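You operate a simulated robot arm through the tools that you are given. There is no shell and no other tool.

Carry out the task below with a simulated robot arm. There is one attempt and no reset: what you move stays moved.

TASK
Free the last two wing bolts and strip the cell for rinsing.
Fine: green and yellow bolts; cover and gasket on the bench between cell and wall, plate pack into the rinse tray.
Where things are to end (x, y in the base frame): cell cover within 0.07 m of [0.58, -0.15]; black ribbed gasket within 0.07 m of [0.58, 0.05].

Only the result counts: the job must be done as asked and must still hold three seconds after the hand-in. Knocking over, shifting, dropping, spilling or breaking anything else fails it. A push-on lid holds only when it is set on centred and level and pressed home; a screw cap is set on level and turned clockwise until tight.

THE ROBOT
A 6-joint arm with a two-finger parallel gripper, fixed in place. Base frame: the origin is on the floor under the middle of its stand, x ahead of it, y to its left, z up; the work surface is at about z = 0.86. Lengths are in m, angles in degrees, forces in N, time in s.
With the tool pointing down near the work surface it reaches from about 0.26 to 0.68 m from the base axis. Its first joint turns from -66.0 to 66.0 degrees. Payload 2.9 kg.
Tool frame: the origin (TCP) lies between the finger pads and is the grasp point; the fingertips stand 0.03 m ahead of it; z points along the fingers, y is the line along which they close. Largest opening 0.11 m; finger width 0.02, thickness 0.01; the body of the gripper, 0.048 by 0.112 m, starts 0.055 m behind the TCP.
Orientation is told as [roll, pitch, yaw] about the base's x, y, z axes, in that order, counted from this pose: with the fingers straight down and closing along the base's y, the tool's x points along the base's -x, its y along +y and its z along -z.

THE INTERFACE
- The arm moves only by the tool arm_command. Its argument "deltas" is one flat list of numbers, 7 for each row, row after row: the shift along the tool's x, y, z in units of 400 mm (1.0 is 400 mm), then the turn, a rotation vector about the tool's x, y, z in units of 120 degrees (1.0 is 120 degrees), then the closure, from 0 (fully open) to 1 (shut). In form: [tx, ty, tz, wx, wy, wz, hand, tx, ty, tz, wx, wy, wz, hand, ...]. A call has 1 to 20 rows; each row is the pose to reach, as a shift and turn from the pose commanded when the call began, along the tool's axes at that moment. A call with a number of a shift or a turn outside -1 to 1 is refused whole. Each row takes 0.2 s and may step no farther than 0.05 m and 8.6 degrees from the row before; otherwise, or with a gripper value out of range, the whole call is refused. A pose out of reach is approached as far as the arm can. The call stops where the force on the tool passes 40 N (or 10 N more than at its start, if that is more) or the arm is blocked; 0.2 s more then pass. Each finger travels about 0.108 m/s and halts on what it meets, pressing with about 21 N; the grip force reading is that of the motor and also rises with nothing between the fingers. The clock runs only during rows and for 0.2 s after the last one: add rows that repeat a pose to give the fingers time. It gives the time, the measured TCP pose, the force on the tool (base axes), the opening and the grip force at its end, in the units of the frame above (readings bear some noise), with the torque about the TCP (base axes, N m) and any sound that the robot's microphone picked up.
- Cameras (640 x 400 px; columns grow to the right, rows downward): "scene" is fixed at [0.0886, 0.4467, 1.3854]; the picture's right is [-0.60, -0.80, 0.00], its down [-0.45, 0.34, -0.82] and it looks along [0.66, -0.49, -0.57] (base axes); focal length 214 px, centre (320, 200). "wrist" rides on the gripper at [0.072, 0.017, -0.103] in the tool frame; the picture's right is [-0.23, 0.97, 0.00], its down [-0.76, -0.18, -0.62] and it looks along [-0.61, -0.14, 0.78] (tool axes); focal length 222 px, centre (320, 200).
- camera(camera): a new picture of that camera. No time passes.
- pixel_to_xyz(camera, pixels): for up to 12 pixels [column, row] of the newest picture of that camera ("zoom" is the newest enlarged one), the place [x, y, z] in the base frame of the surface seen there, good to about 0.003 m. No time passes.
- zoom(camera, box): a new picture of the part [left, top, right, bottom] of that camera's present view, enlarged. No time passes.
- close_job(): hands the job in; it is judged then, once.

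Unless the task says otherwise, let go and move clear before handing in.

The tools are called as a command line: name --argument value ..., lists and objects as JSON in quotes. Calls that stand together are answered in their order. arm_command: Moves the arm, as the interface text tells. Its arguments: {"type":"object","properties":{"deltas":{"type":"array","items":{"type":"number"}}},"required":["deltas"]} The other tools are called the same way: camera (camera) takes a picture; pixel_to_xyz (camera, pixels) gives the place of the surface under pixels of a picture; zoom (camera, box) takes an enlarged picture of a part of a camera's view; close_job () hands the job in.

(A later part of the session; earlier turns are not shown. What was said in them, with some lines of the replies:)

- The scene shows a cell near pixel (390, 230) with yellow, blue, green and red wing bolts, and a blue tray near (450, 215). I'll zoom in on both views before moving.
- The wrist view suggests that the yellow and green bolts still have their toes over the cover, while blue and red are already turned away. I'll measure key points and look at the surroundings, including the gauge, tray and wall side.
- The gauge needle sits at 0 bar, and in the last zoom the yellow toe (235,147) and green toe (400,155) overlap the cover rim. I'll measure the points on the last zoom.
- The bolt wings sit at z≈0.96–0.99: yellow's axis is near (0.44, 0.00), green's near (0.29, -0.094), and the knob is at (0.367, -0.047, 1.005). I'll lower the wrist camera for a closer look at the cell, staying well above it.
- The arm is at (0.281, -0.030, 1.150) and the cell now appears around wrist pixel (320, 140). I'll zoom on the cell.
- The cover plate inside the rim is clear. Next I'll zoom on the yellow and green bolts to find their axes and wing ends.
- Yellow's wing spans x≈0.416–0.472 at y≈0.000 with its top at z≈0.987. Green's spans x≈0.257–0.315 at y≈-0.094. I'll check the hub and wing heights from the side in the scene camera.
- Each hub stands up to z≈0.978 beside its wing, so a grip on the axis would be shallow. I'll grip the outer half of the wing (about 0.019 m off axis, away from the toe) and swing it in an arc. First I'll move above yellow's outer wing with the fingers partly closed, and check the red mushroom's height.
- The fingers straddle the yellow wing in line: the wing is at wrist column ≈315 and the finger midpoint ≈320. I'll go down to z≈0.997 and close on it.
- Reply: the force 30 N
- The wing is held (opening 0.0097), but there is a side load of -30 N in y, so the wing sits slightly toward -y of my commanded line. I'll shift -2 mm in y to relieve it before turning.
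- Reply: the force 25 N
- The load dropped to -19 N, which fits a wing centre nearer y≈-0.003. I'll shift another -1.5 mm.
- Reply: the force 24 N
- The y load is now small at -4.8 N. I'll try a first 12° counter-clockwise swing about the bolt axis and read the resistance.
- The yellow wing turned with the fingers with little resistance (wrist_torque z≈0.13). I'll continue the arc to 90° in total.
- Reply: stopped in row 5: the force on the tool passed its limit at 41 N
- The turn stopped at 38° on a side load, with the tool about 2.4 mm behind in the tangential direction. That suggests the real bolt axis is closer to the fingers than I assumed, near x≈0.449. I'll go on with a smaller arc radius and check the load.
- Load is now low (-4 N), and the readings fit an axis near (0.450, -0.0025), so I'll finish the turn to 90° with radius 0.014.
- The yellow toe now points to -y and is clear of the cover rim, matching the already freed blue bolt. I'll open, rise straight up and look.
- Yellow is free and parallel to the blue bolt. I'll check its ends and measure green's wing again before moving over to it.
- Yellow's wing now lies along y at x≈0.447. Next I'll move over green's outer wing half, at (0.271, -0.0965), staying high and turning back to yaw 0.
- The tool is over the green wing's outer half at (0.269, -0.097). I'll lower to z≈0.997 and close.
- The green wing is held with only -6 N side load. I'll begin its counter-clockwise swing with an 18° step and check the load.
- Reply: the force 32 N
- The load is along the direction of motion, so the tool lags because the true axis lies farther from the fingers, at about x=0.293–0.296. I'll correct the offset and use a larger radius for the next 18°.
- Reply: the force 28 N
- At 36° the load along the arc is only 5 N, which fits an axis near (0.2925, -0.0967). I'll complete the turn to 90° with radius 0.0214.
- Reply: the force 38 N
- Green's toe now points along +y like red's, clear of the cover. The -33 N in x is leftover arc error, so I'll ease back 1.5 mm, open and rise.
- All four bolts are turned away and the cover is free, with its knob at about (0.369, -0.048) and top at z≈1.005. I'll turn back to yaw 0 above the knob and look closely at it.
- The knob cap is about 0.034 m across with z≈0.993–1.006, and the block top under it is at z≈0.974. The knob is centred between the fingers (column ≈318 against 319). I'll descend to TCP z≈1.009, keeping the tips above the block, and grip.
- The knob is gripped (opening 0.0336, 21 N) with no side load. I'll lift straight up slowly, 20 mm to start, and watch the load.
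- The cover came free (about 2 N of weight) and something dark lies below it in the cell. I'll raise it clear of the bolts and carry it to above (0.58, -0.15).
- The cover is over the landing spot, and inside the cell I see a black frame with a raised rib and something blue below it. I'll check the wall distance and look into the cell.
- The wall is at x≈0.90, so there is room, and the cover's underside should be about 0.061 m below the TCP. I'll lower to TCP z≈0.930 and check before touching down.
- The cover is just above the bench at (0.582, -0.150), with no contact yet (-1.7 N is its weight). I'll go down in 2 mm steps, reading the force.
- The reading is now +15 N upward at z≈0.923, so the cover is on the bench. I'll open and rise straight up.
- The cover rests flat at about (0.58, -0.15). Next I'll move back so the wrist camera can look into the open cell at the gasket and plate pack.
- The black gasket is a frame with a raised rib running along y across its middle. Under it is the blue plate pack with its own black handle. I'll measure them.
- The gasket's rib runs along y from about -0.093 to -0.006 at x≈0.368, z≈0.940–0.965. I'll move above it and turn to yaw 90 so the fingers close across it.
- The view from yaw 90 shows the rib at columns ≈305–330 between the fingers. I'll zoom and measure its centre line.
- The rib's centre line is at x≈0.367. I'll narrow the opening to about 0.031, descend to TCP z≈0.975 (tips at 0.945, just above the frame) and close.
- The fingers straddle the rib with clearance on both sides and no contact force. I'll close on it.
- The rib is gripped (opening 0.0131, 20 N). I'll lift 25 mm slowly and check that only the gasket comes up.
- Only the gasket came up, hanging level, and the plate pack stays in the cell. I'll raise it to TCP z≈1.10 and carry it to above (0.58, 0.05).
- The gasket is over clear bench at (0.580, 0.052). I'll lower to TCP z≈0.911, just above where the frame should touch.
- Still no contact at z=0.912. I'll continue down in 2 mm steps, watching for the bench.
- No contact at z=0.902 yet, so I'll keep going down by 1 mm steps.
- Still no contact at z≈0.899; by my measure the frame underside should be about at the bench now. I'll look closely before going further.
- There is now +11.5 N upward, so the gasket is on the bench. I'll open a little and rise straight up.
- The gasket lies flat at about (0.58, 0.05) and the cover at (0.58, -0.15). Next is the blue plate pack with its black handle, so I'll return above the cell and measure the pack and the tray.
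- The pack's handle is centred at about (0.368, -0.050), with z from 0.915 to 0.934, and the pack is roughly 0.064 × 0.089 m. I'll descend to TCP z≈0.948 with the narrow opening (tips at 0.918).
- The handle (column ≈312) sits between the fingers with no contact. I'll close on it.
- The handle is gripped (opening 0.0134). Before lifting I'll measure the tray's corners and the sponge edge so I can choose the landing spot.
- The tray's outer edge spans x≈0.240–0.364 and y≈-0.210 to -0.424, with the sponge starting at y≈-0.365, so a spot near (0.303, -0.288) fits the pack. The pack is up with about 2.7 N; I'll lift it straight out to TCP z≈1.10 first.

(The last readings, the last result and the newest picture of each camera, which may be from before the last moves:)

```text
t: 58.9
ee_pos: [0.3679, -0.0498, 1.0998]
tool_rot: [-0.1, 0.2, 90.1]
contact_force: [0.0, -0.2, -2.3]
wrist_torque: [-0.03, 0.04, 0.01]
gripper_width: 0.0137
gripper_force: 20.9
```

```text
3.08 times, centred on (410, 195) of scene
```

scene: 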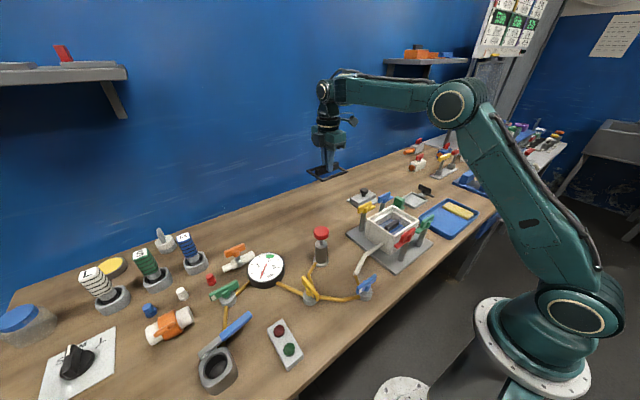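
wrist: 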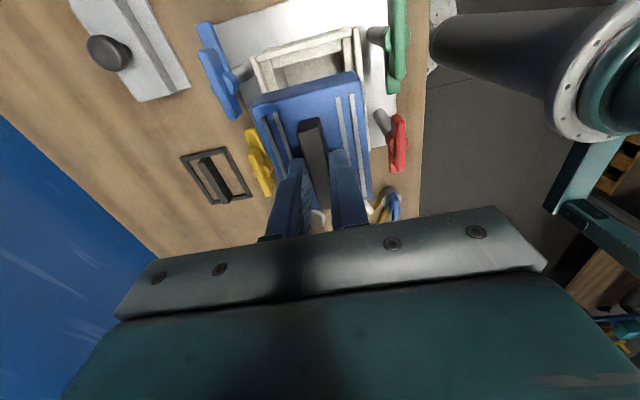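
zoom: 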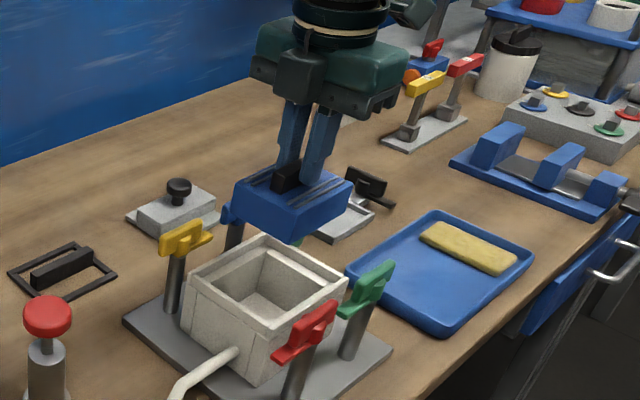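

The pack is out and hangs level. I'll measure its side face for thickness, then carry it over the tray at this height.

pixel_to_xyz --camera "zoom" --pixels '[[236, 190], [236, 215], [297, 212], [297, 235], [345, 182], [345, 205], [265, 210], [320, 215]]'

arm_command --deltas '[0.0857, 0.0229, 0, 0, 0, 0, 1, 0.1714, 0.0457, 0, 0, 0, 0, 1, 0.2571, 0.0686, 0, 0, 0, 0, 1, 0.3429, 0.0914, 0, 0, 0, 0, 1, 0.4286, 0.1143, 0, 0, 0, 0, 1, 0.5143, 0.1371, 0, 0, 0, 0, 1, 0.595, 0.16, 0, 0, 0, 0, 1, 0.595, 0.16, 0, 0, 0, 0, 1]'

camera --camera "wrist"

zoom --camera "scene" --box '[370, 130, 490, 250]'

```text
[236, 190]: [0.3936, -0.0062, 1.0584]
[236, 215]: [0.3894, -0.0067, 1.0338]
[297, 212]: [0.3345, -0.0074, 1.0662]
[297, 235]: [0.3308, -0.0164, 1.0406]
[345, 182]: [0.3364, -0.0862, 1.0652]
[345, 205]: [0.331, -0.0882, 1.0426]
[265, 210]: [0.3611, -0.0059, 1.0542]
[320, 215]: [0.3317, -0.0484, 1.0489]
```

```text
t: 60.7
ee_pos: [0.3025, -0.2894, 1.1011]
tool_rot: [-0.2, 0.1, 90.1]
contact_force: [-0.2, -0.5, -1.7]
wrist_torque: [-0.02, 0.03, 0.02]
gripper_width: 0.0137
gripper_force: 20.7
```

```text
taken
```

wrist: 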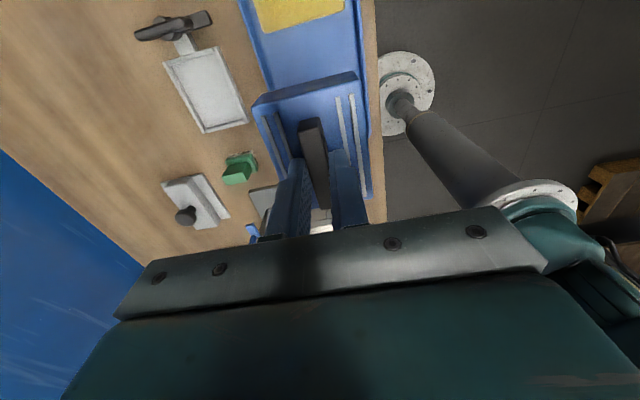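

```text
3.33 times, centred on (430, 190) of scene
```

zoom: 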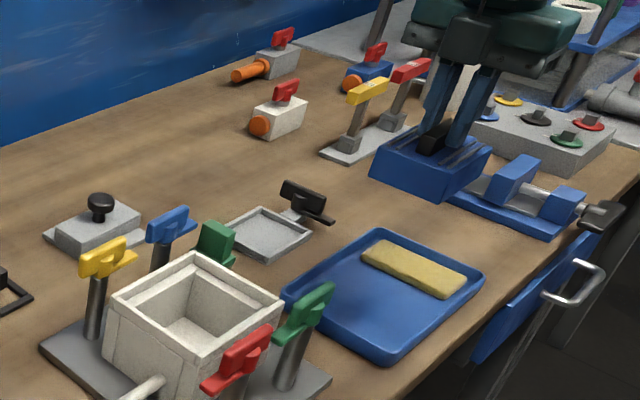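

The pack is above the tray's free area at (0.3025, -0.289), and its underside is about 0.066 m below the TCP. I'll lower to TCP z≈0.945 and check clearance to the rim and sponge.

arm_command --deltas '[0, 0, 0.09, 0, 0, 0, 1, 0, 0, 0.18, 0, 0, 0, 1, 0, 0, 0.27, 0, 0, 0, 1, 0, 0, 0.34, 0, 0, 0, 1, 0, 0, 0.39, 0, 0, 0, 1, 0, 0, 0.39, 0, 0, 0, 1]'

camera --camera "wrist"

zoom --camera "scene" --box '[400, 160, 500, 250]'

```text
t: 62.1
ee_pos: [0.3042, -0.2884, 0.9452]
tool_rot: [-0.1, 0.2, 90.1]
contact_force: [0.2, 0.1, -1.0]
wrist_torque: [0.0, 0.01, 0.0]
gripper_width: 0.0138
gripper_force: 21.3
```

```text
taken
```

wrist: 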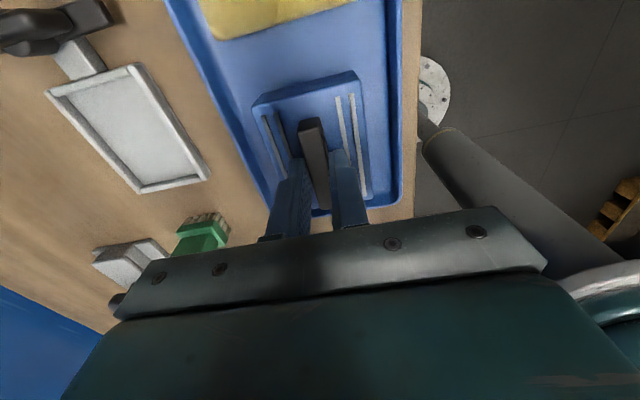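

```text
4.44 times, centred on (450, 205) of scene
```

zoom: 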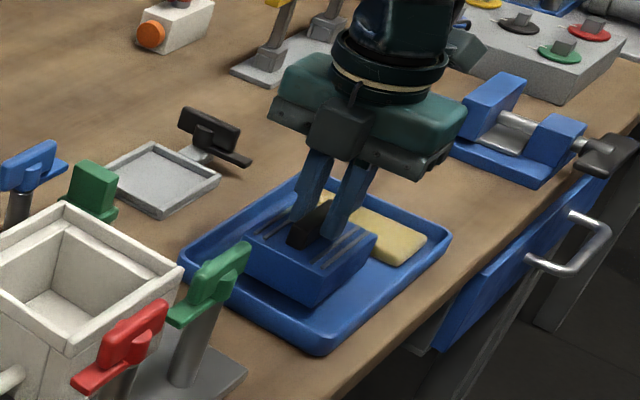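

The pack is inside the tray outline with clear gaps to the rim and sponge. I'll go down in 2 mm steps until it touches the tray floor.

arm_command --deltas '[0, 0, 0.005, 0, 0, 0, 1, 0, 0, 0.01, 0, 0, 0, 1, 0, 0, 0.015, 0, 0, 0, 1, 0, 0, 0.02, 0, 0, 0, 1, 0, 0, 0.025, 0, 0, 0, 1]'

```text
t: 63.3
ee_pos: [0.3036, -0.2892, 0.9343]
tool_rot: [0.0, 0.3, 90.1]
contact_force: [0.3, 0.2, -1.6]
wrist_torque: [-0.03, -0.03, 0.0]
gripper_width: 0.0135
gripper_force: 21.3
```

arm_command --deltas '[0, 0, 0.0025, 0, 0, 0, 1, 0, 0, 0.005, 0, 0, 0, 1, 0, 0, 0.0075, 0, 0, 0, 1]'

```text
t: 64.1
ee_pos: [0.3029, -0.2879, 0.934]
tool_rot: [-0.3, 0.2, 90.1]
contact_force: [-3.1, 3.0, 15.7]
wrist_torque: [0.16, 0.17, -0.01]
gripper_width: 0.0136
gripper_force: 21.0
```

The pack is on the tray floor (+15.7 N at z≈0.934). I'll ease off, open slightly and rise straight up.

arm_command --deltas '[0, 0, -0.003, 0, 0, 0, 1, 0, 0, -0.003, 0, 0, 0, 0.72, 0, 0, -0.003, 0, 0, 0, 0.72, 0, 0, -0.05, 0, 0, 0, 0.72, 0, 0, -0.15, 0, 0, 0, 0.72, 0, 0, -0.25, 0, 0, 0, 0.72, 0, 0, -0.35, 0, 0, 0, 0.72, 0, 0, -0.45, 0, 0, 0, 0.72, 0, 0, -0.45, 0, 0, 0, 0.72]'

camera --camera "wrist"

camera --camera "scene"

zoom --camera "scene" --box '[330, 150, 490, 270]'

```text
t: 66.1
ee_pos: [0.3021, -0.2868, 1.1139]
tool_rot: [0.0, 0.1, 90.1]
contact_force: [0.3, -0.4, -0.5]
wrist_torque: [-0.01, 0.01, 0.01]
gripper_width: 0.0306
gripper_force: 0.1
```

```text
taken
```

wrist: 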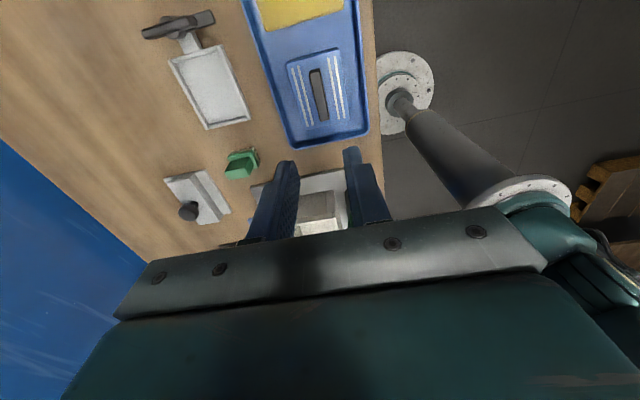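

```text
taken
```

scene: 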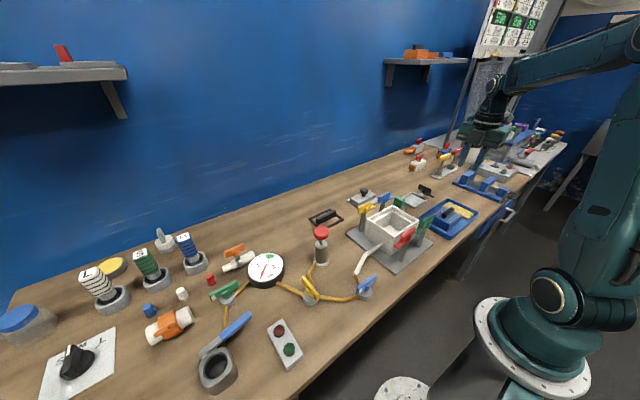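

```text
3.33 times, centred on (410, 210) of scene
```

zoom: 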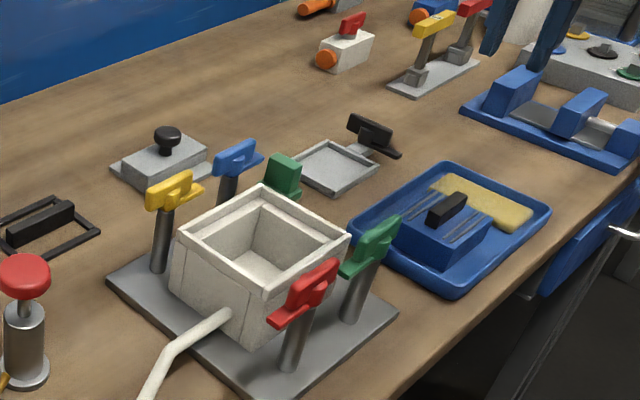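

The pack sits in the tray, the cell is empty, and the cover and gasket are on the bench. I'll check final positions with measurements before handing in.

pixel_to_xyz --camera "zoom" --pixels '[[168, 135], [40, 225], [148, 200], [188, 177], [345, 265], [395, 222], [270, 310], [335, 265], [430, 240], [447, 205], [480, 200], [352, 215]]'

zoom --camera "scene" --box '[395, 190, 485, 250]'

pixel_to_xyz --camera "zoom" --pixels '[[130, 165], [60, 215], [40, 240], [113, 210], [303, 91], [515, 186], [285, 150], [240, 200], [330, 225], [360, 100], [145, 150], [270, 235]]'

```text
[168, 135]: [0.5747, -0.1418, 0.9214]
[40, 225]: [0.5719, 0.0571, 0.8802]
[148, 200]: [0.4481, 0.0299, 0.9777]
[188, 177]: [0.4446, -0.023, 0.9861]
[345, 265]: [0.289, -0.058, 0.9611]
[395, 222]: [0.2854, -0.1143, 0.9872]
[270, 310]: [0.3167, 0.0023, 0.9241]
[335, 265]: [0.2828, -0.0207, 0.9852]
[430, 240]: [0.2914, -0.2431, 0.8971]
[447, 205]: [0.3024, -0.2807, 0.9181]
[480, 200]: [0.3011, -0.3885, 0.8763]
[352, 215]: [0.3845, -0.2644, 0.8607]
```

```text
6.67 times, centred on (440, 220) of scene
```

zoom: 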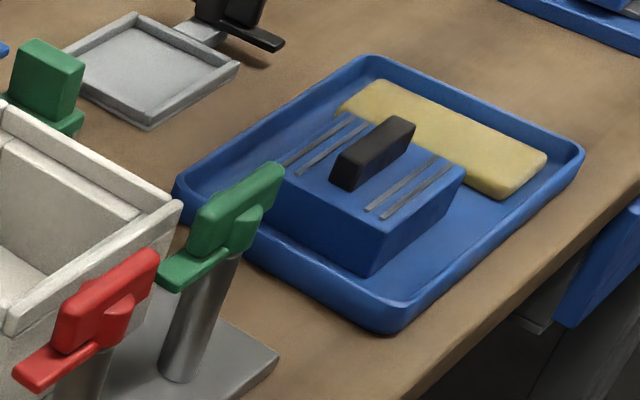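

```text
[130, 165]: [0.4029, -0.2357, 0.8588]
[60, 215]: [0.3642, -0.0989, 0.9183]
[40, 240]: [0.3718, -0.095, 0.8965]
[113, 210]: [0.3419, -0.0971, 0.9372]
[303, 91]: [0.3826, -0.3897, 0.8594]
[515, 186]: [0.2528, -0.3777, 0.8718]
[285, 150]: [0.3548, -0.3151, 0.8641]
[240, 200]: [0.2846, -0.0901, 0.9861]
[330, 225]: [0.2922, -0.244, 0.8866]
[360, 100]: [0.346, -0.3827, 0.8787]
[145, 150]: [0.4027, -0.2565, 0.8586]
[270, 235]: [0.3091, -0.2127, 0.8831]
```

Measurements confirm the job is done:
- **Cover:** its knob reads (0.575, -0.142), close to the (0.58, -0.15) target.
- **Gasket:** its rib reads about (0.57, 0.06), close to (0.58, 0.05).
- **Plate pack:** flat in the tray, with the pack top at z≈0.897 and clear of the sponge.
- **Bolts:** yellow and green are both turned a quarter turn, clear of the cell opening.

The gripper is open and well above everything, so I'll hand in.

close_job

```text
The job is handed in.
```

The cell is stripped for rinsing and the job is handed in; I don't have the judge's result yet.

- **Bolts:** the green and yellow wing bolts are each a quarter turn counter-clockwise, with their toes clear of the cover like the blue and red ones.
- **Cover:** it rests flat on the bench near (0.575, -0.142), within the 0.07 m allowed around (0.58, -0.15).
- **Gasket:** it lies flat near (0.57, 0.06), within the 0.07 m allowed around (0.58, 0.05).
- **Plate pack:** it sits flat in the blue tray at about (0.303, -0.288), clear of the rim and the yellow sponge.

I took the blue tray with the sponge to be the rinse tray. Before loosening the bolts I saw the line gauge at 0 bar, and I left the valves alone. The final pictures show nothing else moved. The gripper was open and well above the bench at hand-in.
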